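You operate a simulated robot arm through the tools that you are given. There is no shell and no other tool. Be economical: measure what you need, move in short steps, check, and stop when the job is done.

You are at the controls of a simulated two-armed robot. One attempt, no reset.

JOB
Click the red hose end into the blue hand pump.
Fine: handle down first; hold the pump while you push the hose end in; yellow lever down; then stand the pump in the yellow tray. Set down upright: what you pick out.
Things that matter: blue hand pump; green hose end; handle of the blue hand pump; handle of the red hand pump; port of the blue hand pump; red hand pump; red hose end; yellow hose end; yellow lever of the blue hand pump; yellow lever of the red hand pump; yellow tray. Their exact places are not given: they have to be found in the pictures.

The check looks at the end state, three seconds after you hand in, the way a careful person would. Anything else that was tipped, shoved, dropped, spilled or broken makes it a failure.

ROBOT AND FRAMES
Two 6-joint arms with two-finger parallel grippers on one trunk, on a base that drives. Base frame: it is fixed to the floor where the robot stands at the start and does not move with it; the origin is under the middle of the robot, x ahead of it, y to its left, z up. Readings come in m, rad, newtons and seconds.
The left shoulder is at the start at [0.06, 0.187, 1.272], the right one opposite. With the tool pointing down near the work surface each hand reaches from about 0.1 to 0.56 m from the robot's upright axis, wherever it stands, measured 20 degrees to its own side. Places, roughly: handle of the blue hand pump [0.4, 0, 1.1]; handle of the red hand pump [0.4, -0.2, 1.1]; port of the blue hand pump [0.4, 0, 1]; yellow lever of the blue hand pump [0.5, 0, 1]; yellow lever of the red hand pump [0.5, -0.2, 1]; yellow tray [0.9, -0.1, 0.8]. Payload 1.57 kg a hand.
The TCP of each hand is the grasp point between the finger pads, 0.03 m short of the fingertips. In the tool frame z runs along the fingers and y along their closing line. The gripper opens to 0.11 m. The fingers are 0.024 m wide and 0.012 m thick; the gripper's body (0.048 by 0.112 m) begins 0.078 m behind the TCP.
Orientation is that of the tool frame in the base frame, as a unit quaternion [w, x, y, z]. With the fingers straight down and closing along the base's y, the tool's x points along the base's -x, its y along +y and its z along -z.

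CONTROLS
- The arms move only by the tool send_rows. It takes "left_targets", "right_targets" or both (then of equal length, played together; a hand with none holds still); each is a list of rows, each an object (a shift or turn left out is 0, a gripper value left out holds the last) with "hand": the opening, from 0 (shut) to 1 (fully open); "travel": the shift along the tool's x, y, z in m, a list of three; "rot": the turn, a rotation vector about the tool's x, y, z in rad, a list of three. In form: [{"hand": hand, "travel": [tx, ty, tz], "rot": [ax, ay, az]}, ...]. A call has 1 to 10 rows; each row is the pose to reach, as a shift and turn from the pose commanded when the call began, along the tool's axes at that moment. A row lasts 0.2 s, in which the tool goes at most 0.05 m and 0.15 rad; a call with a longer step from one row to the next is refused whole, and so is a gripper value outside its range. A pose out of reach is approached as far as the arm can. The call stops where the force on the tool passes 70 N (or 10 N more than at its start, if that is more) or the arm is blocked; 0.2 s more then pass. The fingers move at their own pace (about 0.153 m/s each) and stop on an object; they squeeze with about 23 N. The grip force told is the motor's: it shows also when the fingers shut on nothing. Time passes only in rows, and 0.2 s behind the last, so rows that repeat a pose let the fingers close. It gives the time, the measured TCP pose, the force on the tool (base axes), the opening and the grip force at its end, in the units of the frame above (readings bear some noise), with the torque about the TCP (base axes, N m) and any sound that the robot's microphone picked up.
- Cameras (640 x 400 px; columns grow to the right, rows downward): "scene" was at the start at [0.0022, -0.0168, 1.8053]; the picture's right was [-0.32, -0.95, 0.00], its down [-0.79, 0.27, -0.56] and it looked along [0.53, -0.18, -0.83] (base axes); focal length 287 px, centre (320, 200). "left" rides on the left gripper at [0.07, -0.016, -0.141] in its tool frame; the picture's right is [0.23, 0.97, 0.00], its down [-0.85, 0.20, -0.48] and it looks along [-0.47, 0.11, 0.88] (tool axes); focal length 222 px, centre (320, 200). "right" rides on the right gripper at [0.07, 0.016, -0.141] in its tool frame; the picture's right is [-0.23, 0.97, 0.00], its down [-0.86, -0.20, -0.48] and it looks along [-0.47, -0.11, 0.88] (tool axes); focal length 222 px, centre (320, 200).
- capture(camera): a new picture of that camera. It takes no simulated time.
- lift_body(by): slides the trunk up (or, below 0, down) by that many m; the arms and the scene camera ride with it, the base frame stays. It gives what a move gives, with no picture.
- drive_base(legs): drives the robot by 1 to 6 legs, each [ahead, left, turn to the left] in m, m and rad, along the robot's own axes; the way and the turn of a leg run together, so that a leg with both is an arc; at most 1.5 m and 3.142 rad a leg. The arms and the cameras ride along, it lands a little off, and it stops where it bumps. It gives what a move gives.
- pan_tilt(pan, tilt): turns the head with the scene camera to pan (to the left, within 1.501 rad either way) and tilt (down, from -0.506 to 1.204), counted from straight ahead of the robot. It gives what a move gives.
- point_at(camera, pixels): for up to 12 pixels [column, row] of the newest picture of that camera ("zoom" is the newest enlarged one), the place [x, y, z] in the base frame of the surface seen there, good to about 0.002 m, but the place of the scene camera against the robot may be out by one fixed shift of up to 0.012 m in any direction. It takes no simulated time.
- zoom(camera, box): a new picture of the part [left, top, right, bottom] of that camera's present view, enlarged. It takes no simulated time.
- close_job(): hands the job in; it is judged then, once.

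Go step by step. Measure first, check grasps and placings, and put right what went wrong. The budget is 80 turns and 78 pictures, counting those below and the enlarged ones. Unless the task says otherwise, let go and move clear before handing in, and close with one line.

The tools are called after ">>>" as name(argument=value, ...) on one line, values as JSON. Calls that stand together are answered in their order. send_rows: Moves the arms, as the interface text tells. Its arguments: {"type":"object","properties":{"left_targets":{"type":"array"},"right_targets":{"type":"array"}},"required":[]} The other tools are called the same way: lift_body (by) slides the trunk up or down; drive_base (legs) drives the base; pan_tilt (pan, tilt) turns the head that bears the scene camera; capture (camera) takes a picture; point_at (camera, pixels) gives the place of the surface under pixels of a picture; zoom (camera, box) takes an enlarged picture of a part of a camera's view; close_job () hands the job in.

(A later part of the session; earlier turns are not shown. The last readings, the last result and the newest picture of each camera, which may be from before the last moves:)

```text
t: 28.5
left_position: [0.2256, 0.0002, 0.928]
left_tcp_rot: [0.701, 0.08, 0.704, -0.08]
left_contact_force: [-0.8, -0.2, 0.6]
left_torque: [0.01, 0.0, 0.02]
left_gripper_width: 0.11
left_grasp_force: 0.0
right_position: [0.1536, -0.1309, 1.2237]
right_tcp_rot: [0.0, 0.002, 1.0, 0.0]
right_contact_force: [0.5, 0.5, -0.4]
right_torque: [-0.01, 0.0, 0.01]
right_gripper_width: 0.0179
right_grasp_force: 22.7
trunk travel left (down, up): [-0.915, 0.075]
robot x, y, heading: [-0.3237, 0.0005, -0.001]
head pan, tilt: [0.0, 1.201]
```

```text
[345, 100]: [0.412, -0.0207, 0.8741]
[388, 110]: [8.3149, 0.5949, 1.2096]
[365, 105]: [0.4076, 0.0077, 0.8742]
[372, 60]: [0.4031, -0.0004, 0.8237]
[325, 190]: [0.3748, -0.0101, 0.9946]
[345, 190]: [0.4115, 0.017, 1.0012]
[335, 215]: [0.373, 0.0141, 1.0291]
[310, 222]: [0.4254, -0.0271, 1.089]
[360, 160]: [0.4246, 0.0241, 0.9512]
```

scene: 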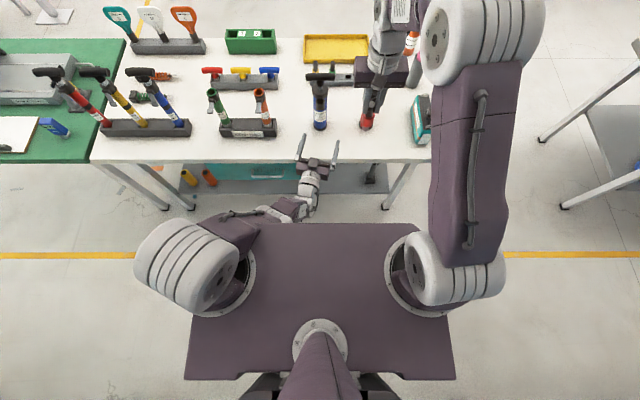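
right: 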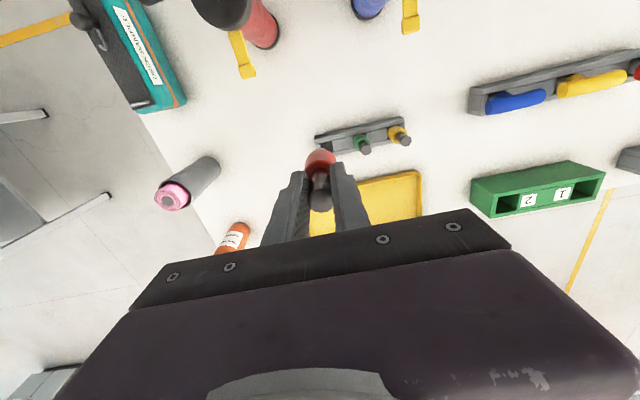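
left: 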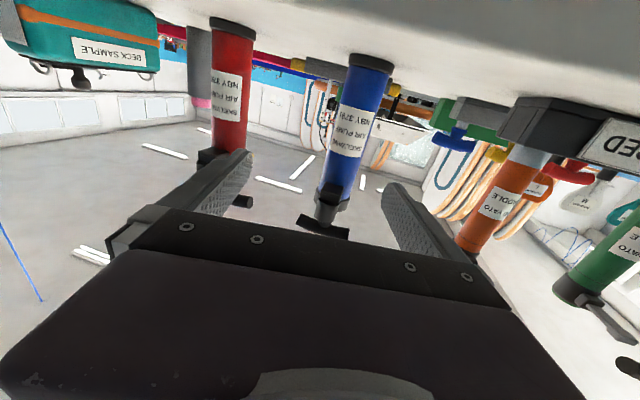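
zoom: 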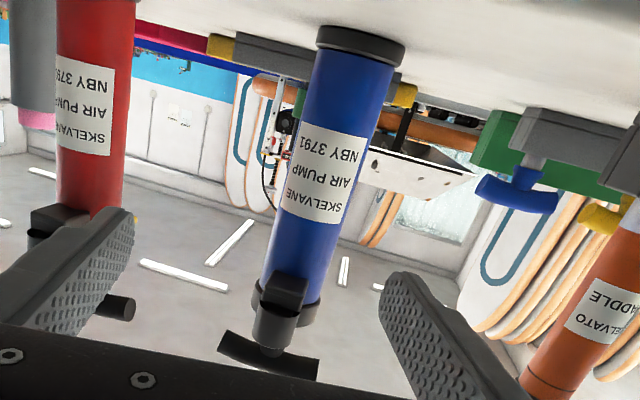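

The barrel stands clear between the fingers, and the port's underside (z≈0.98) is above the hand. I'll drive ahead 0.13 m and check.

>>> drive_base(legs=[[0.13, 0, 0]])

>>> capture(camera="left")

```text
t: 29.8
left_position: [0.3546, -0.0019, 0.929]
left_tcp_rot: [0.702, 0.081, 0.703, -0.081]
left_contact_force: [-0.3, -0.2, -0.7]
left_torque: [-0.01, -0.02, -0.01]
left_gripper_width: 0.1101
left_grasp_force: 0.1
right_position: [0.2838, -0.1321, 1.2252]
right_tcp_rot: [0.001, 0.002, 1.0, 0.001]
right_contact_force: [-1.0, 0.1, -0.4]
right_torque: [-0.03, -0.03, -0.01]
right_gripper_width: 0.0182
right_grasp_force: 23.1
trunk travel left (down, up): [-0.915, 0.075]
robot x, y, heading: [-0.193, 0.0004, -0.001]
head pan, tilt: [0.0, 1.201]
```

```text
44 pictures are left
```

left: 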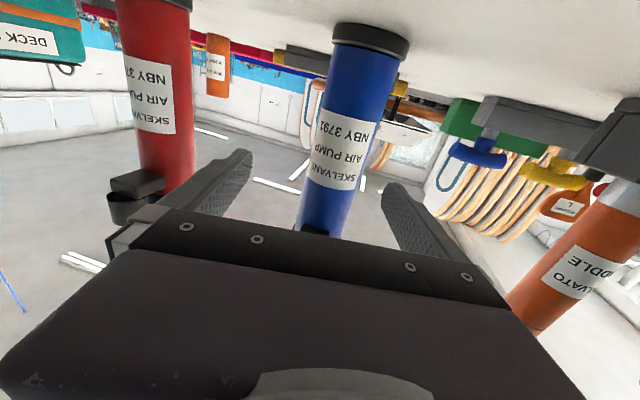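

The barrel is centred between the fingers (350,120), with 0.075 m still to go. I'll drive another 0.072 m.

>>> drive_base(legs=[[0.072, 0, 0]])

>>> capture(camera="left")

```text
t: 30.8
left_position: [0.4229, -0.001, 0.9312]
left_tcp_rot: [0.704, 0.08, 0.701, -0.079]
left_contact_force: [-0.2, 0.6, -0.8]
left_torque: [0.0, -0.01, 0.03]
left_gripper_width: 0.1099
left_grasp_force: 0.1
right_position: [0.3509, -0.1318, 1.2265]
right_tcp_rot: [0.003, 0.001, 1.0, 0.0]
right_contact_force: [-1.3, 0.3, -0.2]
right_torque: [0.0, -0.09, 0.0]
right_gripper_width: 0.0178
right_grasp_force: 22.8
trunk travel left (down, up): [-0.915, 0.075]
robot x, y, heading: [-0.1239, 0.0038, -0.004]
head pan, tilt: [0.0, 1.201]
```

```text
43 pictures are left
```

left: 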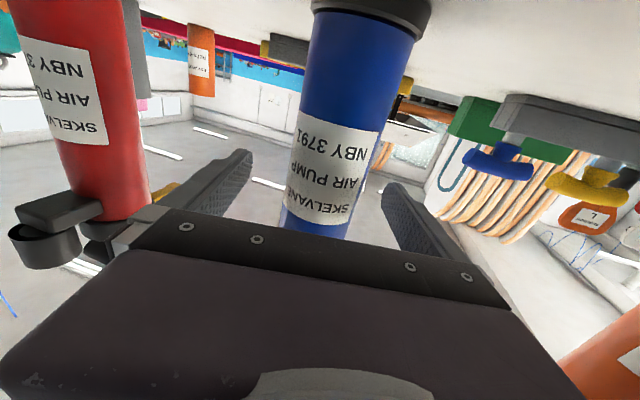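

The barrel is between the pads with the TCP at (0.423, −0.001, 0.931). I'll close the left hand on it.

>>> send_rows(left_targets=[{"hand": 0.6}, {"hand": 0.5}, {"hand": 0.0}, {"hand": 0.0}, {"hand": 0.0}])

>>> capture(camera="left")

>>> capture(camera="scene")

```text
t: 32.0
left_position: [0.4273, -0.0016, 0.9276]
left_tcp_rot: [0.7, 0.081, 0.705, -0.08]
left_contact_force: [-1.4, 0.1, 0.5]
left_torque: [0.02, 0.24, 0.02]
left_gripper_width: 0.0548
left_grasp_force: 22.9
right_position: [0.3565, -0.1323, 1.2241]
right_tcp_rot: [0.0, 0.002, 1.0, 0.0]
right_contact_force: [0.5, 0.4, 0.3]
right_torque: [0.02, -0.01, -0.01]
right_gripper_width: 0.0179
right_grasp_force: 22.5
trunk travel left (down, up): [-0.915, 0.075]
robot x, y, heading: [-0.1246, 0.004, -0.005]
head pan, tilt: [0.0, 1.201]
```

```text
42 pictures are left
```

left: 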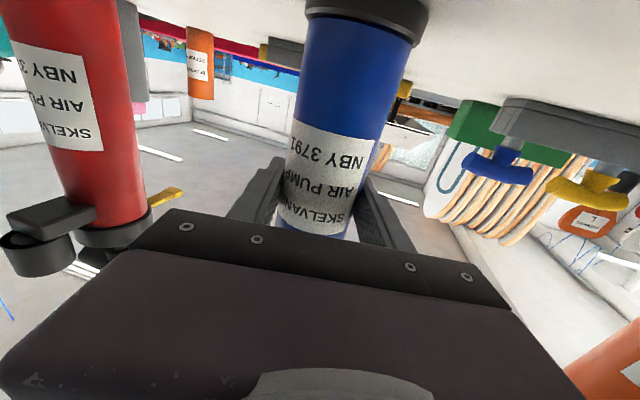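

```text
41 pictures are left
```

scene: 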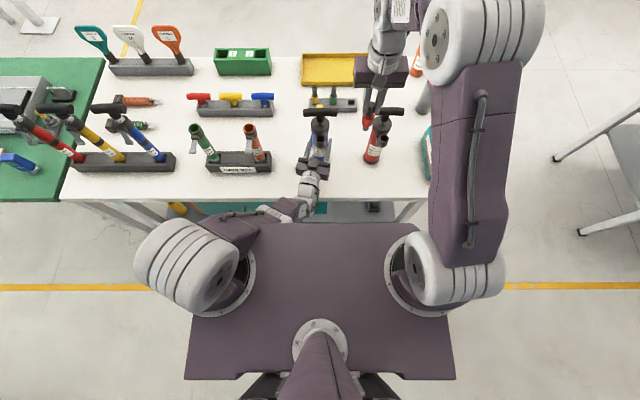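

The left hand holds the barrel (opening 0.055, 23 N) and nothing else moved. Now I'll bring the right hand over the port at a safe height and measure both.

>>> send_rows(right_targets=[{"travel": [-0.006, 0.043, 0]}, {"travel": [-0.012, 0.087, 0]}, {"travel": [-0.018, 0.1305, 0]}, {"travel": [-0.018, 0.1305, 0.03]}])

>>> capture(camera="right")

>>> zoom(camera="right", box=[260, 60, 420, 220])

>>> zoom(camera="scene", box=[280, 60, 380, 200])

```text
t: 33.0
left_position: [0.4291, -0.0011, 0.9274]
left_tcp_rot: [0.701, 0.081, 0.705, -0.08]
left_contact_force: [0.7, 0.8, 0.2]
left_torque: [0.04, 0.09, -0.01]
left_gripper_width: 0.0546
left_grasp_force: 22.7
right_position: [0.3758, -0.001, 1.1958]
right_tcp_rot: [0.0, 0.002, 1.0, 0.0]
right_contact_force: [0.5, -1.5, 0.0]
right_torque: [0.01, -0.03, -0.01]
right_gripper_width: 0.0181
right_grasp_force: 23.0
trunk travel left (down, up): [-0.915, 0.075]
robot x, y, heading: [-0.1247, -0.0025, -0.002]
head pan, tilt: [0.0, 1.201]
```

```text
40 pictures are left
```

right: 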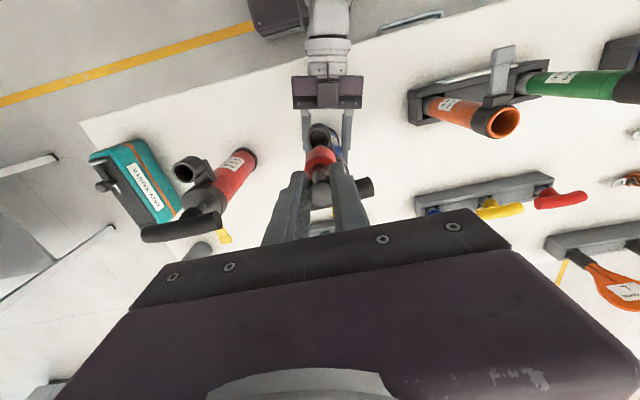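

```text
2.50 times, centred on (340, 140) of right
```

zoom: 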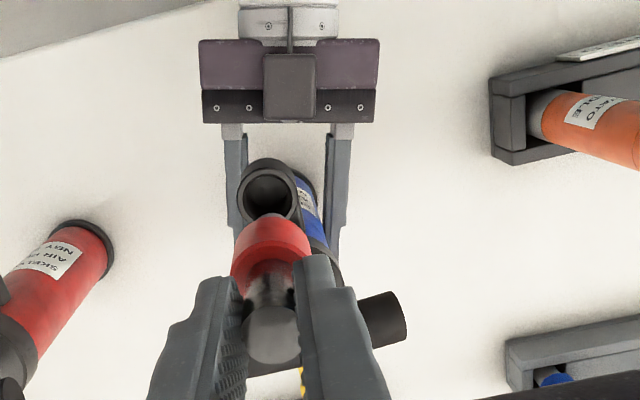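

```text
2.86 times, centred on (330, 130) of scene
```

zoom: 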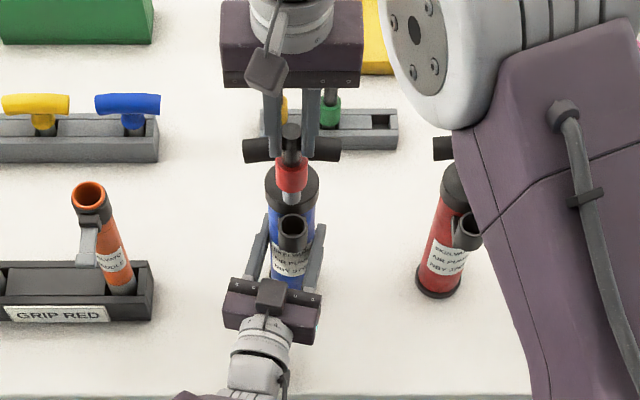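

I see the nipple pointing at the port, rim around (320,135) in the right picture, stem top at (320,194). I'll measure them both with the same camera.

>>> point_at(camera="right", pixels=[[311.5, 136], [331, 135], [321, 124], [312, 128], [329.5, 128], [320.4, 192], [320.4, 203], [311, 194], [330, 194], [306, 158], [334, 158], [319, 147.5]])

>>> zoom(camera="scene", box=[310, 95, 350, 155])

```text
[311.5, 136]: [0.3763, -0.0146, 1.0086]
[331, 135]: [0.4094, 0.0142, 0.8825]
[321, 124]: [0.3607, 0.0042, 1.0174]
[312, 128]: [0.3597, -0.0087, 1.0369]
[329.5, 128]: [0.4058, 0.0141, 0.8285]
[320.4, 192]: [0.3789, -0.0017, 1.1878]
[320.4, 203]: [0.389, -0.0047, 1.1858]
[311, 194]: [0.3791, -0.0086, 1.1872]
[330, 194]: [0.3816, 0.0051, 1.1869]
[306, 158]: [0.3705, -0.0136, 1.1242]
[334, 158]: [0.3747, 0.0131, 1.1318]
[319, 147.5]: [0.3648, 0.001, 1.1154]
```

```text
6.67 times, centred on (330, 125) of scene
```

zoom: 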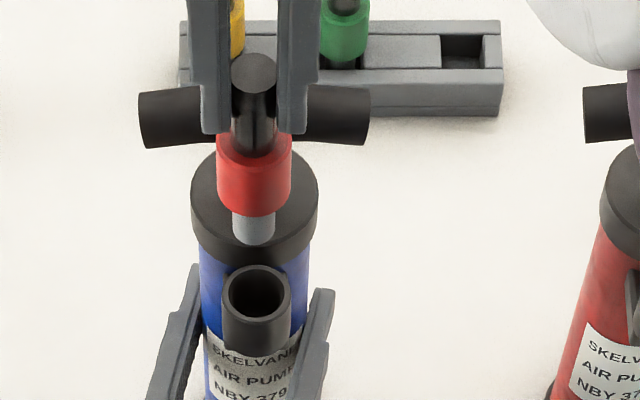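

The stem's axis is near (0.379, −0.001). I'll compare nipple and port in the scene zoom, where any camera shift cancels.

>>> point_at(camera="zoom", pixels=[[226, 295], [288, 293], [257, 268], [256, 318], [240, 272], [275, 271], [253, 228], [253, 238], [253, 205], [253, 150], [254, 68], [258, 300]])

```text
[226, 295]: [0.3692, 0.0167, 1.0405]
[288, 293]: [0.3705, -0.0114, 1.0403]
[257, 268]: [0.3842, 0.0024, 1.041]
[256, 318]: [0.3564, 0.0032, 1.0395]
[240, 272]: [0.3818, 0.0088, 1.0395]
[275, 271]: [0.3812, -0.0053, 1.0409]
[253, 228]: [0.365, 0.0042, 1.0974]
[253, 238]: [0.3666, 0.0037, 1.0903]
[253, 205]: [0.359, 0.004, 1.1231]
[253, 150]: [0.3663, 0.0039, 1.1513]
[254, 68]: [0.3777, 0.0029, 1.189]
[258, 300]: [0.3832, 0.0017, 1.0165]
```

In the scene frame the nipple axis is (0.3735, 0.0040) and the port centre (0.3703, 0.0027). I'll shift −3 mm in x and −1.3 mm in y, and lower the nipple to just above the rim.

>>> send_rows(right_targets=[{"travel": [0.003, -0.0013, 0]}, {"travel": [0.003, -0.0013, 0.02]}, {"travel": [0.003, -0.0013, 0.04]}, {"travel": [0.003, -0.0013, 0.04]}])

>>> zoom(camera="scene", box=[310, 95, 350, 155])

```text
t: 34.0
left_position: [0.4277, -0.0012, 0.9279]
left_tcp_rot: [0.701, 0.081, 0.704, -0.08]
left_contact_force: [0.6, 0.4, 0.1]
left_torque: [0.0, 0.07, 0.02]
left_gripper_width: 0.0548
left_grasp_force: 22.8
right_position: [0.3727, -0.004, 1.1549]
right_tcp_rot: [-0.001, 0.001, 1.0, 0.0]
right_contact_force: [0.5, -0.8, -1.0]
right_torque: [0.02, 0.01, -0.02]
right_gripper_width: 0.0181
right_grasp_force: 22.9
trunk travel left (down, up): [-0.915, 0.075]
robot x, y, heading: [-0.1194, 0.0012, -0.002]
head pan, tilt: [0.0, 1.201]
```

```text
6.67 times, centred on (330, 125) of scene
```

zoom: 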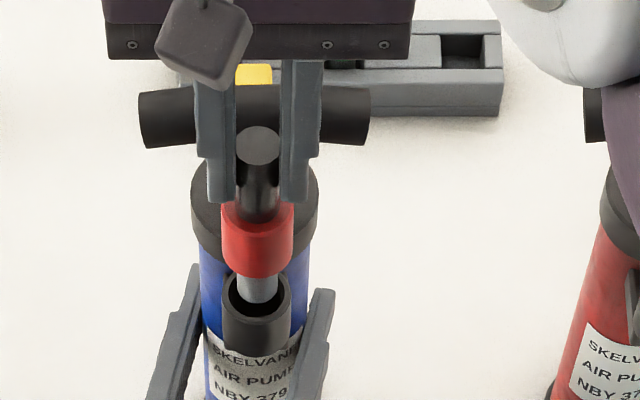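

The nipple (258,290) lines up with the port (257,295) sideways. I'll check its depth once more by points.

>>> point_at(camera="zoom", pixels=[[258, 285], [258, 297], [258, 265], [227, 295], [288, 293], [257, 319], [258, 148]])

```text
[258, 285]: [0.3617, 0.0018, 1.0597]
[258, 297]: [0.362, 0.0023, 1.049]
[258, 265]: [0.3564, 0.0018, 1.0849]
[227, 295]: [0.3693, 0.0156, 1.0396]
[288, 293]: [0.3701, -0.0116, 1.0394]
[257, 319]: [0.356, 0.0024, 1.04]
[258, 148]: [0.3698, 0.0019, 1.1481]
```

The nipple axis (0.370, 0.002) matches the port centre. I'll push down in small steps and listen for the click.

>>> send_rows(right_targets=[{"travel": [0, 0, 0.006]}, {"travel": [0, 0, 0.011]}, {"travel": [0, 0, 0.016]}, {"travel": [0, 0, 0.02]}, {"travel": [0, 0, 0.024]}, {"travel": [0, 0, 0.028]}, {"travel": [0, 0, 0.032]}])

>>> zoom(camera="scene", box=[310, 95, 350, 155])

```text
t: 35.6
left_position: [0.4271, -0.0016, 0.9278]
left_tcp_rot: [0.701, 0.081, 0.704, -0.081]
left_contact_force: [1.0, 0.0, -0.6]
left_torque: [-0.03, 0.03, 0.01]
left_gripper_width: 0.0548
left_grasp_force: 23.0
right_position: [0.3735, -0.0047, 1.1205]
right_tcp_rot: [0.0, 0.002, 1.0, 0.0]
right_contact_force: [0.8, -0.5, -0.3]
right_torque: [-0.03, -0.01, 0.02]
right_gripper_width: 0.0182
right_grasp_force: 23.4
trunk travel left (down, up): [-0.915, 0.075]
robot x, y, heading: [-0.1215, 0.0012, -0.002]
head pan, tilt: [0.0, 1.201]
```

```text
6.67 times, centred on (330, 125) of scene
```

zoom: 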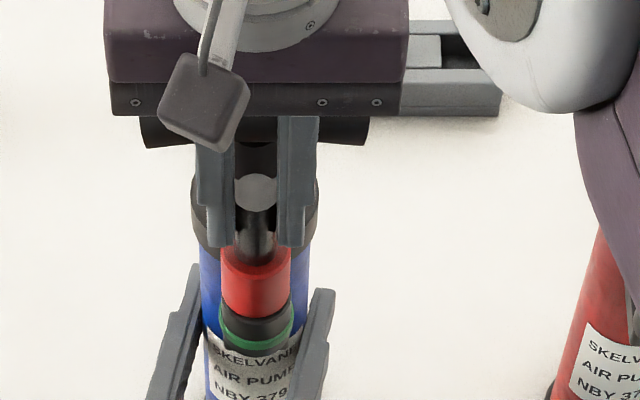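

The nipple is in the port without force, and a green ring now shows on the port at (255,335). There was no click yet, so I'll keep pushing in small steps.

>>> send_rows(right_targets=[{"travel": [0, 0, 0.003]}, {"travel": [0, 0, 0.006]}, {"travel": [0, 0, 0.009]}, {"travel": [0, 0, 0.012]}, {"travel": [0, 0, 0.015]}])

>>> zoom(camera="scene", box=[310, 95, 350, 155])

```text
t: 36.8
left_position: [0.4246, -0.0013, 0.9296]
left_tcp_rot: [0.702, 0.081, 0.703, -0.081]
left_contact_force: [8.5, -3.3, -10.2]
left_torque: [0.15, -0.09, 0.19]
left_gripper_width: 0.0554
left_grasp_force: 23.3
right_position: [0.3687, -0.0029, 1.1122]
right_tcp_rot: [0.004, 0.001, 1.0, 0.001]
right_contact_force: [-9.5, 1.6, 47.5]
right_torque: [0.04, -0.05, 0.0]
right_gripper_width: 0.0179
right_grasp_force: 22.9
trunk travel left (down, up): [-0.915, 0.075]
robot x, y, heading: [-0.125, 0.0022, -0.006]
head pan, tilt: [0.0, 1.201]
```

```text
6.67 times, centred on (330, 125) of scene
```

zoom: 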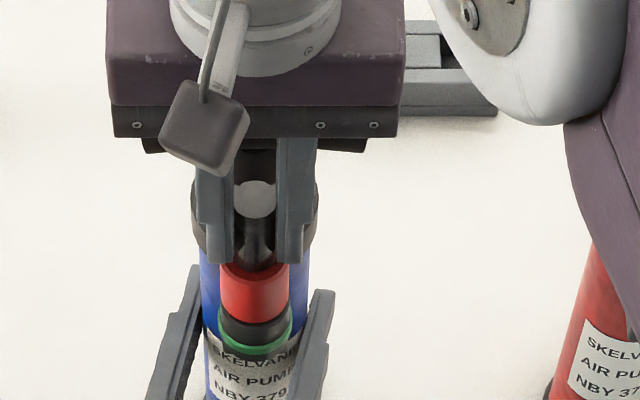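

The push reached 47 N with the fingers slipping a little on the stem and no click. I'll let go, rise, shut the fingers and push on top of the stem instead.

>>> send_rows(right_targets=[{"travel": [0, 0, -0.008], "hand": 0.17}, {"travel": [0, 0, -0.008], "hand": 0.35}, {"travel": [0, 0, -0.025], "hand": 0.35}, {"travel": [0, 0, -0.045], "hand": 0.35}, {"travel": [0, 0, -0.045], "hand": 0}, {"travel": [0, 0, -0.045], "hand": 0}])

>>> zoom(camera="scene", box=[310, 95, 350, 155])

```text
t: 38.2
left_position: [0.4276, -0.0018, 0.9282]
left_tcp_rot: [0.702, 0.08, 0.704, -0.08]
left_contact_force: [4.0, -0.4, 11.3]
left_torque: [0.02, -0.05, -0.02]
left_gripper_width: 0.0547
left_grasp_force: 23.2
right_position: [0.3709, -0.0033, 1.1525]
right_tcp_rot: [0.001, 0.002, 1.0, 0.0]
right_contact_force: [-0.5, -0.6, 0.5]
right_torque: [-0.02, 0.01, 0.05]
right_gripper_width: 0.0
right_grasp_force: 21.1
trunk travel left (down, up): [-0.915, 0.075]
robot x, y, heading: [-0.1276, -0.0005, -0.004]
head pan, tilt: [0.0, 1.201]
```

```text
6.67 times, centred on (330, 125) of scene
```

zoom: 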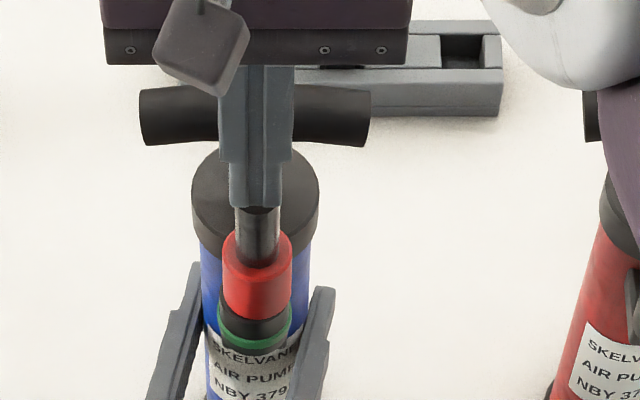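

The hose end stands in the port on its own. I'll push down on top of the stem in small steps.

>>> send_rows(right_targets=[{"travel": [-0.003, 0.001, 0.008]}, {"travel": [-0.003, 0.001, 0.014]}, {"travel": [-0.003, 0.001, 0.018]}, {"travel": [-0.003, 0.001, 0.022]}, {"travel": [-0.003, 0.001, 0.026]}, {"travel": [-0.003, 0.001, 0.03]}, {"travel": [-0.003, 0.001, 0.034]}, {"travel": [-0.003, 0.001, 0.038]}])

>>> zoom(camera="scene", box=[310, 95, 350, 155])

```text
t: 39.0
left_position: [0.4253, -0.0013, 0.9288]
left_tcp_rot: [0.701, 0.08, 0.704, -0.08]
left_contact_force: [-5.3, 2.5, 10.7]
left_torque: [-0.39, 0.56, -0.07]
left_gripper_width: 0.0548
left_grasp_force: 22.8
right_position: [0.3766, -0.0005, 1.1447]
right_tcp_rot: [0.009, 0.002, 1.0, 0.003]
right_contact_force: [-4.9, -4.6, 37.3]
right_torque: [-0.2, 0.26, -0.05]
right_gripper_width: 0.0001
right_grasp_force: 21.5
trunk travel left (down, up): [-0.915, 0.075]
robot x, y, heading: [-0.1197, 0.0017, -0.0]
head pan, tilt: [0.0, 1.201]
stopped in row 3 (right hand): the force on the tool passed its limit (the readings are from after the stop); the commanded pose is now the measured one
```

```text
6.67 times, centred on (330, 125) of scene
```

zoom: 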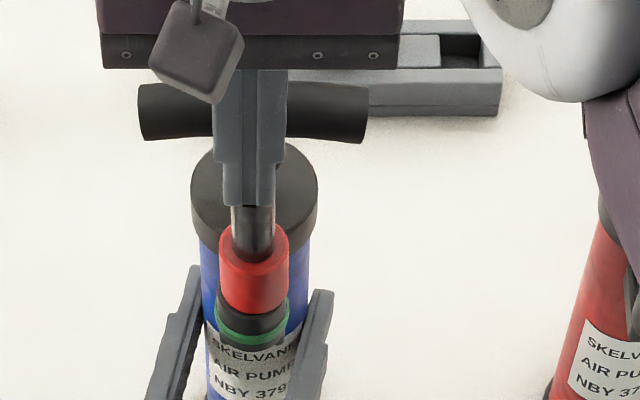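

The push reached the limit with the stem top at z≈1.115. I'll measure where the collar sits relative to the rim and the green ring.

>>> point_at(camera="zoom", pixels=[[253, 250], [252, 290], [252, 305], [252, 312], [252, 320], [252, 328], [252, 338], [252, 346], [220, 325], [286, 325], [252, 360], [250, 240]])

>>> capture(camera="right")

>>> zoom(camera="right", box=[260, 60, 400, 200])

```text
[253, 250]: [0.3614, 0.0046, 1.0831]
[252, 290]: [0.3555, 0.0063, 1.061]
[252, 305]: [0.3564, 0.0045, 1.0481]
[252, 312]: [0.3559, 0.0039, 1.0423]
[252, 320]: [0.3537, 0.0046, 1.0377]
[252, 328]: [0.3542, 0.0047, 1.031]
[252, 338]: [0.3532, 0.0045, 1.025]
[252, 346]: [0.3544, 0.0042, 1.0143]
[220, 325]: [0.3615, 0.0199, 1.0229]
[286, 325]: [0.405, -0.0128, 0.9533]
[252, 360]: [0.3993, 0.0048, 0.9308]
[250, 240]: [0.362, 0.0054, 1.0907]
```

```text
31 pictures are left
```

right: 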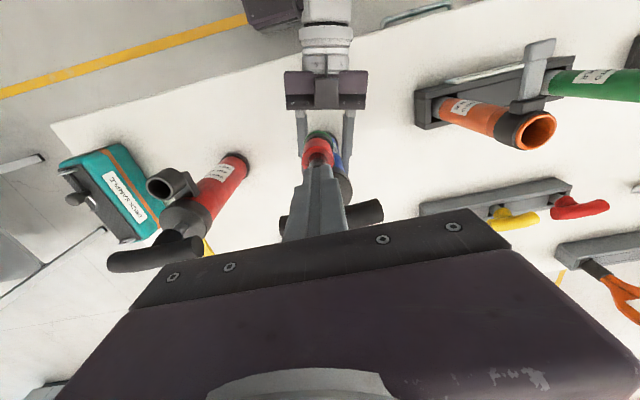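

```text
2.86 times, centred on (330, 130) of right
```

zoom: 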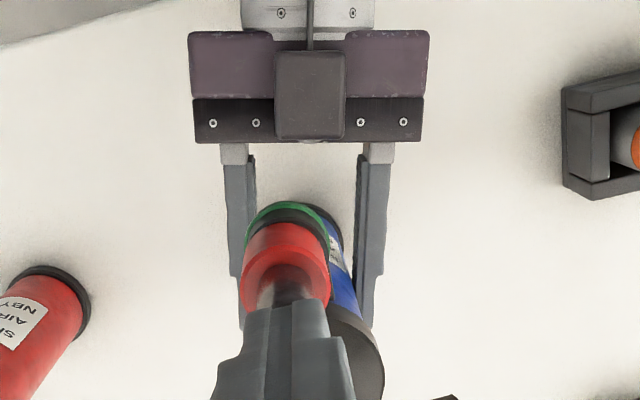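

The collar's lower edge (z≈1.042) sits right on the rim and the ring around the port shows green, so it looks seated. I'll confirm with a gentle tug on the stem.

>>> send_rows(right_targets=[{"travel": [0, 0, -0.015], "hand": 0}, {"travel": [0, 0, -0.015], "hand": 0.4}, {"travel": [0, 0, -0.015], "hand": 0.4}, {"travel": [0, 0, 0.01], "hand": 0.4}, {"travel": [0.0, 0, 0.026], "hand": 0.4}, {"travel": [0.0, 0, 0.026], "hand": 0}, {"travel": [0.0, 0, 0.026], "hand": 0}, {"travel": [0, 0, 0.022], "hand": 0}, {"travel": [0, 0, 0.019], "hand": 0}])

>>> zoom(camera="scene", box=[310, 95, 350, 155])

```text
t: 41.0
left_position: [0.4259, -0.0021, 0.9262]
left_tcp_rot: [0.699, 0.081, 0.706, -0.08]
left_contact_force: [0.3, -3.2, 16.0]
left_torque: [-0.33, -0.09, -0.21]
left_gripper_width: 0.0548
left_grasp_force: 22.7
right_position: [0.3761, -0.0005, 1.1205]
right_tcp_rot: [0.003, 0.002, 1.0, 0.001]
right_contact_force: [0.3, 0.2, -7.8]
right_torque: [-0.02, 0.01, 0.02]
right_gripper_width: 0.0182
right_grasp_force: 23.6
trunk travel left (down, up): [-0.915, 0.075]
robot x, y, heading: [-0.1159, 0.0004, -0.007]
head pan, tilt: [0.0, 1.201]
```

```text
6.67 times, centred on (330, 125) of scene
```

zoom: 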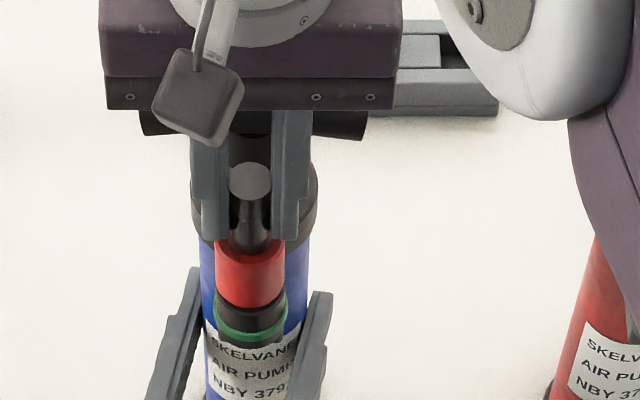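

The hose end holds against a 7.8 N pull. I'll pull 4 mm more to be sure, then measure whether it moved.

>>> send_rows(right_targets=[{"travel": [0, 0, -0.003]}, {"travel": [0, 0, -0.005]}])

>>> zoom(camera="scene", box=[310, 95, 350, 155])

>>> point_at(camera="zoom", pixels=[[250, 295], [250, 301], [250, 305], [250, 312], [250, 320], [250, 330], [250, 180]])

```text
t: 41.6
left_position: [0.4272, -0.0001, 0.9253]
left_tcp_rot: [0.699, 0.081, 0.706, -0.079]
left_contact_force: [0.6, -3.8, 14.6]
left_torque: [-0.27, -0.07, -0.1]
left_gripper_width: 0.0547
left_grasp_force: 23.3
right_position: [0.3763, -0.0011, 1.1255]
right_tcp_rot: [0.003, 0.002, 1.0, 0.002]
right_contact_force: [0.3, 0.4, -7.5]
right_torque: [0.0, 0.03, 0.02]
right_gripper_width: 0.0179
right_grasp_force: 22.5
trunk travel left (down, up): [-0.915, 0.075]
robot x, y, heading: [-0.1254, 0.0032, -0.002]
head pan, tilt: [0.0, 1.201]
```

```text
6.67 times, centred on (330, 125) of scene
```

zoom: 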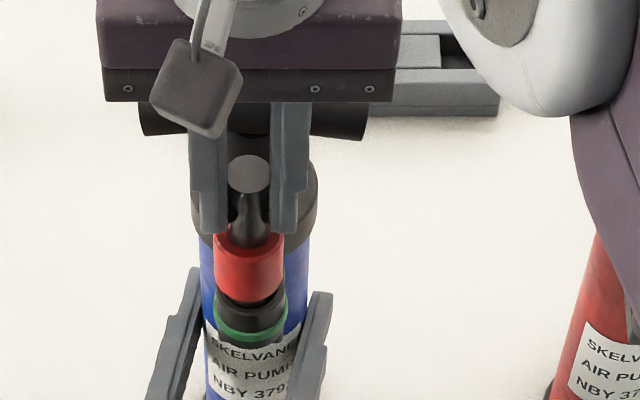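

```text
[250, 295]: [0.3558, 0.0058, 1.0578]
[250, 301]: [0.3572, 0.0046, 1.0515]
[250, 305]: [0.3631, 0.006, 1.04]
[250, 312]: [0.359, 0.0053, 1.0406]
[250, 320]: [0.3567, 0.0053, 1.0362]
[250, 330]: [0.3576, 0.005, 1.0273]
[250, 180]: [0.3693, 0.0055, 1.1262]
```

The hose end came up about 9 mm under a steady 7.5 N, so it is only held by friction. I'll push it fully back in, first with the grip, and watch the readings.

>>> send_rows(right_targets=[{"travel": [0, 0, 0.004]}, {"travel": [0, 0, 0.008]}, {"travel": [0, 0, 0.011]}, {"travel": [0, 0, 0.014]}, {"travel": [0, 0, 0.017]}, {"travel": [0, 0, 0.019]}, {"travel": [0, 0, 0.019]}])

>>> zoom(camera="scene", box=[310, 95, 350, 155])

>>> point_at(camera="zoom", pixels=[[253, 300], [253, 308], [253, 312], [253, 316], [253, 320], [253, 325], [253, 332], [253, 200]])

```text
t: 43.2
left_position: [0.4234, 0.0001, 0.9254]
left_tcp_rot: [0.699, 0.082, 0.706, -0.079]
left_contact_force: [-8.7, -2.2, 5.8]
left_torque: [0.16, 0.49, 0.06]
left_gripper_width: 0.0546
left_grasp_force: 22.8
right_position: [0.375, -0.0007, 1.1085]
right_tcp_rot: [0.006, 0.001, 1.0, 0.001]
right_contact_force: [1.9, 1.5, 13.0]
right_torque: [-0.02, -0.25, 0.02]
right_gripper_width: 0.0182
right_grasp_force: 22.9
trunk travel left (down, up): [-0.915, 0.075]
robot x, y, heading: [-0.1213, 0.0034, -0.003]
head pan, tilt: [0.0, 1.201]
```

```text
6.67 times, centred on (330, 125) of scene
```

zoom: 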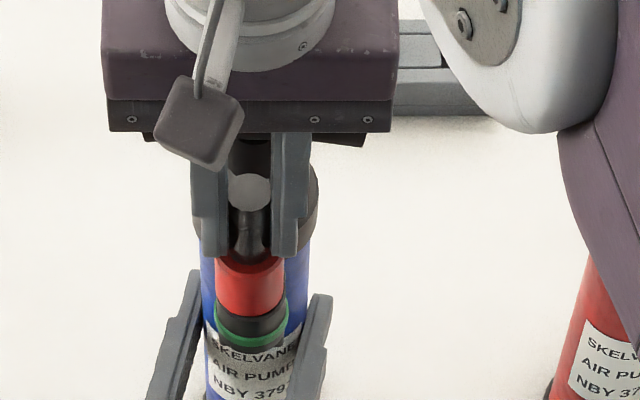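

```text
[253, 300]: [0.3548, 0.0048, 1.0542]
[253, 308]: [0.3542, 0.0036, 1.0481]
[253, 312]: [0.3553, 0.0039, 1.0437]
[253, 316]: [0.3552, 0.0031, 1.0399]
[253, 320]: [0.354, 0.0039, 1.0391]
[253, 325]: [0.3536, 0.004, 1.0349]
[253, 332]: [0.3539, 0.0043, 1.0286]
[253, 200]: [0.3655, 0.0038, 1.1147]
```

The collar is back on the rim (edge at z≈1.040). I'll let go and press once more on top of the stem, slowly and centred, to see whether it goes deeper or clicks.

>>> send_rows(right_targets=[{"travel": [0, 0, 0], "hand": 0.35}, {"travel": [0, 0, 0], "hand": 0.35}, {"travel": [0, 0, -0.025], "hand": 0.35}, {"travel": [0, 0, -0.045], "hand": 0.35}, {"travel": [0, 0, -0.045], "hand": 0}, {"travel": [0, 0, -0.045], "hand": 0}])

>>> send_rows(right_targets=[{"travel": [0, 0, 0.004]}, {"travel": [0, 0, 0.007]}, {"travel": [0, 0, 0.009]}, {"travel": [0, 0, 0.011]}, {"travel": [0, 0, 0.013]}, {"travel": [0, 0, 0.015]}, {"travel": [0, 0, 0.017]}, {"travel": [0, 0, 0.019]}, {"travel": [0, 0, 0.021]}])

>>> zoom(camera="scene", box=[300, 90, 360, 180])

```text
t: 44.6
left_position: [0.4272, -0.0005, 0.9245]
left_tcp_rot: [0.699, 0.081, 0.706, -0.08]
left_contact_force: [1.1, 1.0, 3.3]
left_torque: [0.06, -0.36, 0.03]
left_gripper_width: 0.0548
left_grasp_force: 22.4
right_position: [0.3769, 0.0002, 1.1499]
right_tcp_rot: [0.003, 0.002, 1.0, 0.002]
right_contact_force: [-0.7, 0.4, 0.3]
right_torque: [0.02, -0.01, -0.01]
right_gripper_width: 0.0001
right_grasp_force: 20.9
trunk travel left (down, up): [-0.915, 0.075]
robot x, y, heading: [-0.1204, 0.002, -0.002]
head pan, tilt: [0.0, 1.201]
```

```text
t: 46.1
left_position: [0.4239, 0.0012, 0.9274]
left_tcp_rot: [0.701, 0.079, 0.705, -0.079]
left_contact_force: [-3.0, 4.5, 5.4]
left_torque: [-0.39, -0.59, -0.08]
left_gripper_width: 0.0548
left_grasp_force: 23.2
right_position: [0.3775, -0.0005, 1.1441]
right_tcp_rot: [0.012, 0.003, 1.0, 0.004]
right_contact_force: [-3.5, -3.4, 30.6]
right_torque: [-0.14, 0.27, 0.05]
right_gripper_width: 0.0
right_grasp_force: 21.1
trunk travel left (down, up): [-0.915, 0.075]
robot x, y, heading: [-0.1233, -0.0017, -0.006]
head pan, tilt: [0.0, 1.201]
stopped in row 7 (right hand): the force on the tool passed its limit (the readings are from after the stop); the commanded pose is now the measured one
```

```text
4.44 times, centred on (330, 135) of scene
```

zoom: 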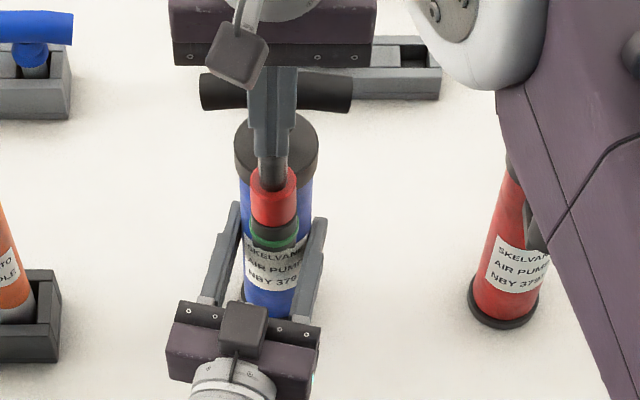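

The stem hits a hard stop with the collar on the rim, so the hose end is seated; the lever is what's left to lock it. The lever tip (x≈0.503) is out of the right arm's reach, so I'll raise the right hand, lift the pump a little and bring it 0.07 m toward the robot.

>>> send_rows(right_targets=[{"travel": [0, 0, -0.04]}, {"travel": [0, -0.02, -0.08]}, {"travel": [0, -0.06, -0.11]}, {"travel": [0, -0.1, -0.13]}])

>>> send_rows(left_targets=[{"travel": [-0.01, 0, 0]}, {"travel": [-0.02, 0, 0]}, {"travel": [-0.025, -0.004, -0.017]}, {"travel": [-0.025, -0.008, -0.034]}])

>>> zoom(camera="scene", box=[260, 80, 420, 200])

```text
t: 47.1
left_position: [0.4266, 0.0004, 0.9258]
left_tcp_rot: [0.698, 0.08, 0.707, -0.078]
left_contact_force: [2.4, -1.5, 16.3]
left_torque: [-0.15, -0.2, 0.11]
left_gripper_width: 0.0549
left_grasp_force: 22.6
right_position: [0.3741, -0.1021, 1.2708]
right_tcp_rot: [0.007, 0.002, 1.0, 0.003]
right_contact_force: [-0.5, 0.3, 0.0]
right_torque: [0.02, -0.01, -0.01]
right_gripper_width: 0.0
right_grasp_force: 21.2
trunk travel left (down, up): [-0.915, 0.075]
robot x, y, heading: [-0.1242, 0.0022, -0.007]
head pan, tilt: [0.0, 1.201]
```

```text
t: 48.1
left_position: [0.4286, -0.0028, 0.9287]
left_tcp_rot: [0.697, 0.08, 0.709, -0.078]
left_contact_force: [0.5, 0.2, -3.6]
left_torque: [-0.01, -0.01, -0.01]
left_gripper_width: 0.0545
left_grasp_force: 23.1
left hand out of reach, approached as far as the arm can: row 1, 2, 3, 4
right_position: [0.3762, -0.0996, 1.2709]
right_tcp_rot: [0.007, 0.002, 1.0, 0.004]
right_contact_force: [0.1, 0.3, -0.7]
right_torque: [-0.03, 0.02, 0.03]
right_gripper_width: 0.0
right_grasp_force: 21.6
trunk travel left (down, up): [-0.915, 0.075]
robot x, y, heading: [-0.1242, -0.003, -0.004]
head pan, tilt: [0.0, 1.201]
```

```text
3.33 times, centred on (340, 140) of scene
```

zoom: 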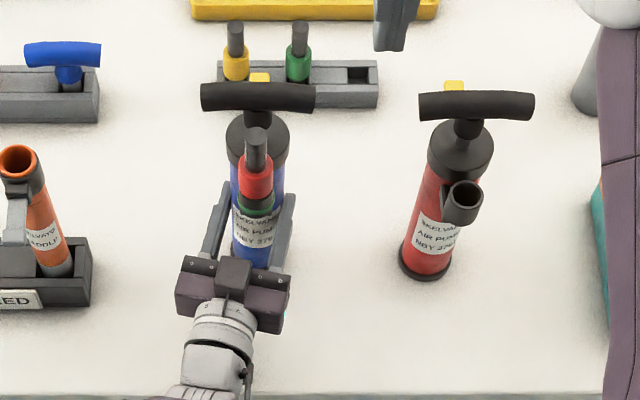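

The left arm did not move because its command was still beyond full stretch, not because it was folded. I'll command a bigger lift (about 0.06 m more), then a pull back, and read where it really goes.

>>> send_rows(left_targets=[{"travel": [-0.02, 0, 0]}, {"travel": [-0.04, 0, 0]}, {"travel": [-0.055, 0, 0]}, {"travel": [-0.055, 0, 0]}])

```text
t: 49.1
left_position: [0.4396, -0.0092, 0.9365]
left_tcp_rot: [0.697, 0.08, 0.708, -0.079]
left_contact_force: [0.0, -0.1, -3.8]
left_torque: [0.01, 0.01, -0.01]
left_gripper_width: 0.0546
left_grasp_force: 23.6
left hand out of reach, approached as far as the arm can: row 1, 2, 3, 4
right_position: [0.3762, -0.1008, 1.2689]
right_tcp_rot: [0.006, 0.002, 1.0, 0.004]
right_contact_force: [-0.4, 0.2, 0.5]
right_torque: [-0.03, 0.01, 0.01]
right_gripper_width: 0.0
right_grasp_force: 21.8
trunk travel left (down, up): [-0.915, 0.075]
robot x, y, heading: [-0.1213, 0.0003, -0.0]
head pan, tilt: [0.0, 1.201]
```

The hand crept up and slightly forward, so the command is still farther out. I'll pull straight back along the tool axis.

>>> send_rows(left_targets=[{"travel": [0, -0.004, -0.02]}, {"travel": [0, -0.009, -0.04]}, {"travel": [0, -0.014, -0.06]}, {"travel": [0, -0.018, -0.08]}, {"travel": [0, -0.018, -0.08]}])

```text
t: 50.3
left_position: [0.3429, -0.0013, 0.8928]
left_tcp_rot: [0.7, 0.081, 0.705, -0.081]
left_contact_force: [0.6, -3.1, 15.1]
left_torque: [-0.18, 0.13, -0.02]
left_gripper_width: 0.0544
left_grasp_force: 23.0
left hand out of reach, approached as far as the arm can: row 1, 2, 3, 4, 5
right_position: [0.3736, -0.1014, 1.2712]
right_tcp_rot: [0.008, 0.001, 1.0, 0.005]
right_contact_force: [-0.8, 0.4, 0.3]
right_torque: [-0.04, -0.02, -0.01]
right_gripper_width: 0.0
right_grasp_force: 21.5
trunk travel left (down, up): [-0.915, 0.075]
robot x, y, heading: [-0.1234, 0.0024, -0.006]
head pan, tilt: [0.0, 1.201]
```

The hand went back to x=0.343 but also dropped to z=0.893, pressing the pump on the table. I'll look at how the pump stands.

>>> zoom(camera="scene", box=[240, 80, 400, 220])

>>> capture(camera="left")

```text
2.86 times, centred on (320, 150) of scene
```

zoom: 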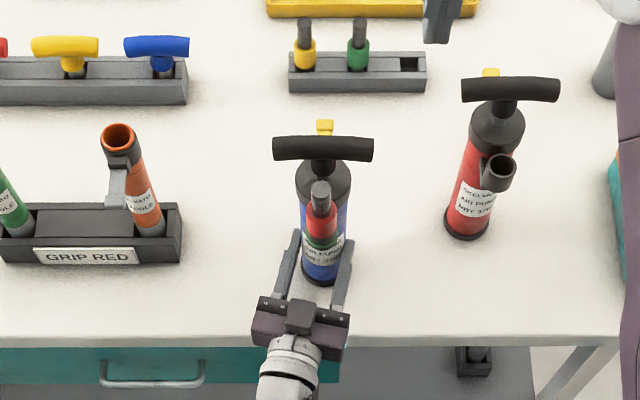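

```text
23 pictures are left
```

left: 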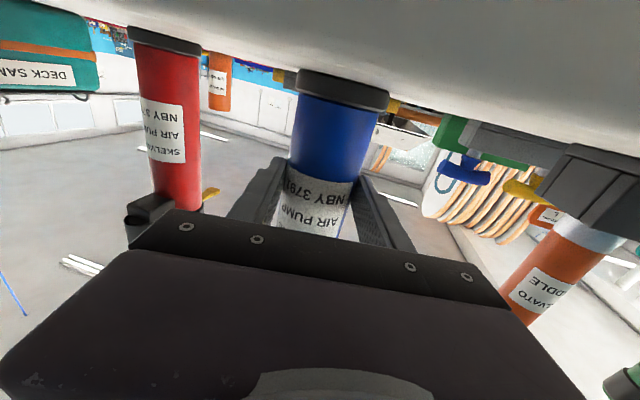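

The pump still stands upright, still held, now about 0.08 m nearer the robot, so the lever should be within reach. I'll measure the lever and handle.

>>> point_at(camera="zoom", pixels=[[325, 127], [325, 133], [318, 127], [332, 127], [275, 148], [372, 148], [322, 147], [320, 188], [320, 275], [490, 72]])

>>> zoom(camera="right", box=[320, 40, 520, 240])

```text
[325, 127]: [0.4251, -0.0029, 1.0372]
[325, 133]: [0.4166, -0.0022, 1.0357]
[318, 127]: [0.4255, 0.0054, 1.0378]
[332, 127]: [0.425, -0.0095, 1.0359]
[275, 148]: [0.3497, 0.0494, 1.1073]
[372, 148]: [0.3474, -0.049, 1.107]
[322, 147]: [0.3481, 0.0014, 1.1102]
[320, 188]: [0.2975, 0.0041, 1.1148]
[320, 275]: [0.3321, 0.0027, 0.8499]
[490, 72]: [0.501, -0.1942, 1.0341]
```

```text
2.00 times, centred on (420, 140) of right
```

zoom: 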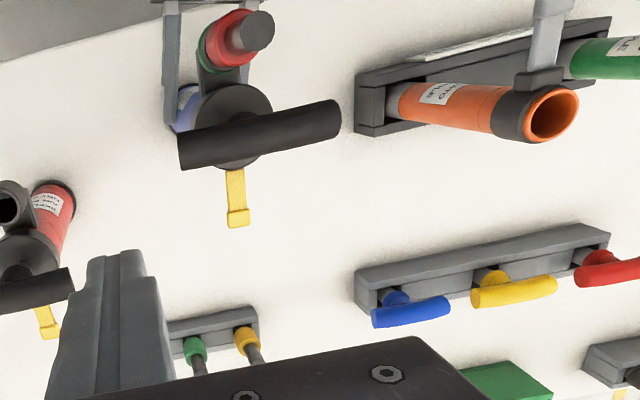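

The right hand's view shows the lever clearly, its pad at (237,217). I'll measure it there, since that camera has no fixed shift.

>>> point_at(camera="zoom", pixels=[[237, 212], [237, 218], [230, 214], [246, 214], [236, 195], [234, 178], [183, 150], [330, 115], [257, 30], [225, 100]])

```text
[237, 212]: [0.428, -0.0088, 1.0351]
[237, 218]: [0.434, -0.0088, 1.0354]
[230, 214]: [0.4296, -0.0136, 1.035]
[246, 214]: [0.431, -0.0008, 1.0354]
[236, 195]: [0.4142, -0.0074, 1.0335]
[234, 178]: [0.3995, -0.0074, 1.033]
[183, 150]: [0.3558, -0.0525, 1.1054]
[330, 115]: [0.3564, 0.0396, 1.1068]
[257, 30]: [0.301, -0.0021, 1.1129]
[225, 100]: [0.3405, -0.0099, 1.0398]
```

The lever pad is centred at (0.430, −0.0075, 1.035). I'll bring the shut right fingers over it and press down in steps, the left hand holding the pump.

>>> send_rows(right_targets=[{"travel": [-0.026, 0.04, 0]}, {"travel": [-0.052, 0.08, 0]}, {"travel": [-0.053, 0.094, 0.04]}, {"travel": [-0.053, 0.094, 0.08]}, {"travel": [-0.053, 0.094, 0.12]}, {"travel": [-0.053, 0.094, 0.16]}, {"travel": [-0.053, 0.094, 0.185]}])

>>> zoom(camera="scene", box=[270, 80, 390, 200])

```text
t: 51.9
left_position: [0.3438, -0.0002, 0.8909]
left_tcp_rot: [0.698, 0.08, 0.707, -0.078]
left_contact_force: [0.1, -2.5, 10.4]
left_torque: [-0.14, -0.24, -0.15]
left_gripper_width: 0.0548
left_grasp_force: 23.0
right_position: [0.4334, -0.0043, 1.0838]
right_tcp_rot: [0.008, 0.001, 1.0, 0.003]
right_contact_force: [0.3, -0.3, -1.1]
right_torque: [0.0, 0.0, 0.02]
right_gripper_width: 0.0002
right_grasp_force: 21.9
trunk travel left (down, up): [-0.915, 0.075]
robot x, y, heading: [-0.1247, -0.0016, -0.005]
head pan, tilt: [0.0, 1.201]
```

```text
3.33 times, centred on (330, 140) of scene
```

zoom: 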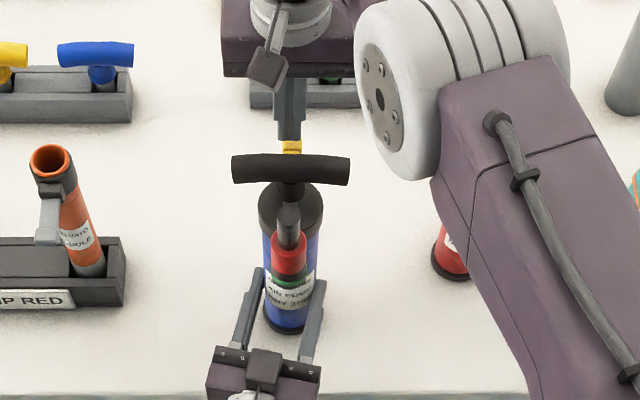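

The fingertips are right above the lever pad (292,145). Now I'll press down.

>>> send_rows(right_targets=[{"travel": [0.005, -0.003, 0.012]}, {"travel": [0.005, -0.003, 0.02]}, {"travel": [0.005, -0.003, 0.026]}, {"travel": [0.006, -0.003, 0.032]}, {"travel": [0.008, -0.003, 0.038]}, {"travel": [0.01, -0.003, 0.044]}, {"travel": [0.012, -0.003, 0.05]}, {"travel": [0.014, -0.003, 0.056]}])

>>> zoom(camera="scene", box=[270, 80, 390, 200])

```text
t: 53.7
left_position: [0.3424, -0.0002, 0.8916]
left_tcp_rot: [0.697, 0.081, 0.709, -0.078]
left_contact_force: [-2.9, -2.1, -1.7]
left_torque: [-0.15, 0.77, -0.06]
left_gripper_width: 0.0545
left_grasp_force: 22.7
right_position: [0.4241, -0.007, 1.0371]
right_tcp_rot: [0.016, 0.002, 1.0, 0.007]
right_contact_force: [21.9, -2.5, 53.6]
right_torque: [-0.27, -0.11, 0.16]
right_gripper_width: 0.0
right_grasp_force: 21.3
trunk travel left (down, up): [-0.915, 0.075]
robot x, y, heading: [-0.1255, 0.0022, 0.0]
head pan, tilt: [0.0, 1.201]
```

```text
3.33 times, centred on (330, 140) of scene
```

zoom: 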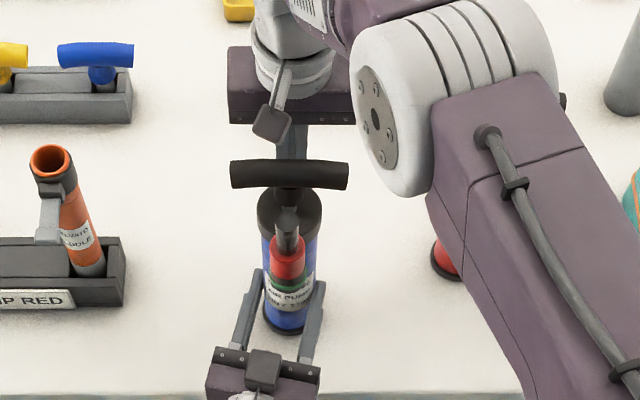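

The lever gave about 28 mm at the tip and then met firm resistance (54 N). I'll lift off and look at it.

>>> send_rows(right_targets=[{"travel": [-0.004, 0, -0.02]}, {"travel": [-0.01, 0, -0.05]}, {"travel": [-0.01, -0.02, -0.09]}, {"travel": [-0.0, -0.06, -0.12]}])

>>> zoom(camera="right", box=[240, 30, 440, 200])

```text
refused: row 4 steps farther than a row can; nothing moved
```

```text
2.35 times, centred on (340, 115) of right
```

zoom: 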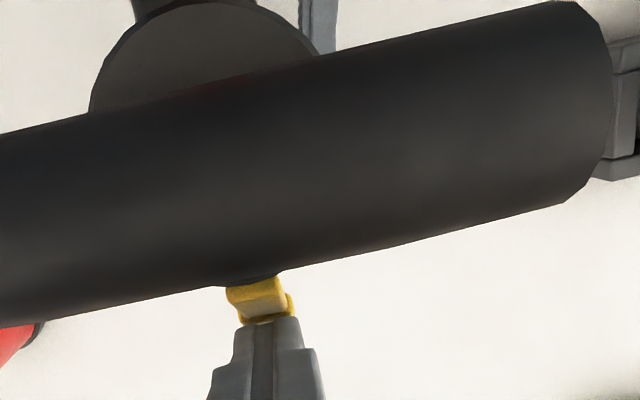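

The fingertips are still on the lever at (265,310). I'll retreat with shorter rows and look.

>>> send_rows(right_targets=[{"travel": [-0.004, 0, -0.02]}, {"travel": [-0.01, 0, -0.05]}, {"travel": [-0.01, -0.02, -0.09]}, {"travel": [-0.0, -0.05, -0.12]}, {"travel": [0.0, -0.09, -0.14]}])

>>> zoom(camera="right", box=[310, 40, 450, 170])

```text
t: 54.9
left_position: [0.3436, 0.0001, 0.8908]
left_tcp_rot: [0.698, 0.08, 0.707, -0.078]
left_contact_force: [-0.1, 2.1, 4.2]
left_torque: [0.18, 0.09, 0.0]
left_gripper_width: 0.0548
left_grasp_force: 22.9
right_position: [0.4175, -0.1006, 1.1671]
right_tcp_rot: [0.006, 0.002, 1.0, 0.002]
right_contact_force: [-0.5, -0.3, 0.6]
right_torque: [0.03, 0.0, 0.01]
right_gripper_width: 0.0
right_grasp_force: 21.7
trunk travel left (down, up): [-0.915, 0.075]
robot x, y, heading: [-0.1204, 0.0018, -0.007]
head pan, tilt: [0.0, 1.201]
```

```text
3.08 times, centred on (380, 105) of right
```

zoom: 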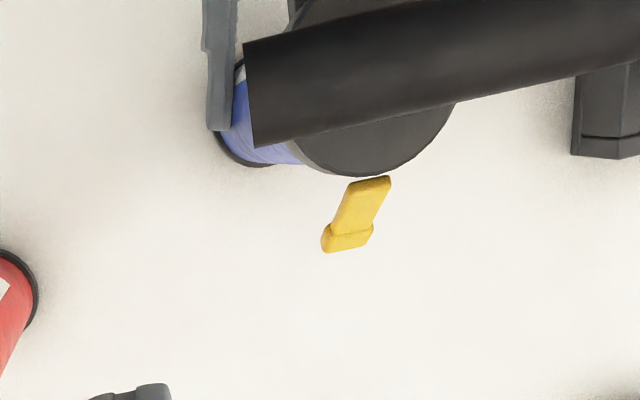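

>>> point_at(camera="zoom", pixels=[[370, 185], [360, 205], [350, 228], [347, 243], [330, 245]])

```text
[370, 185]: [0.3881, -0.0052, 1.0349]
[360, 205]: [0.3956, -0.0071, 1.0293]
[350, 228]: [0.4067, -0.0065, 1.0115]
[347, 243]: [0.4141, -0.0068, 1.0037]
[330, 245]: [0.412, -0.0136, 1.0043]
```

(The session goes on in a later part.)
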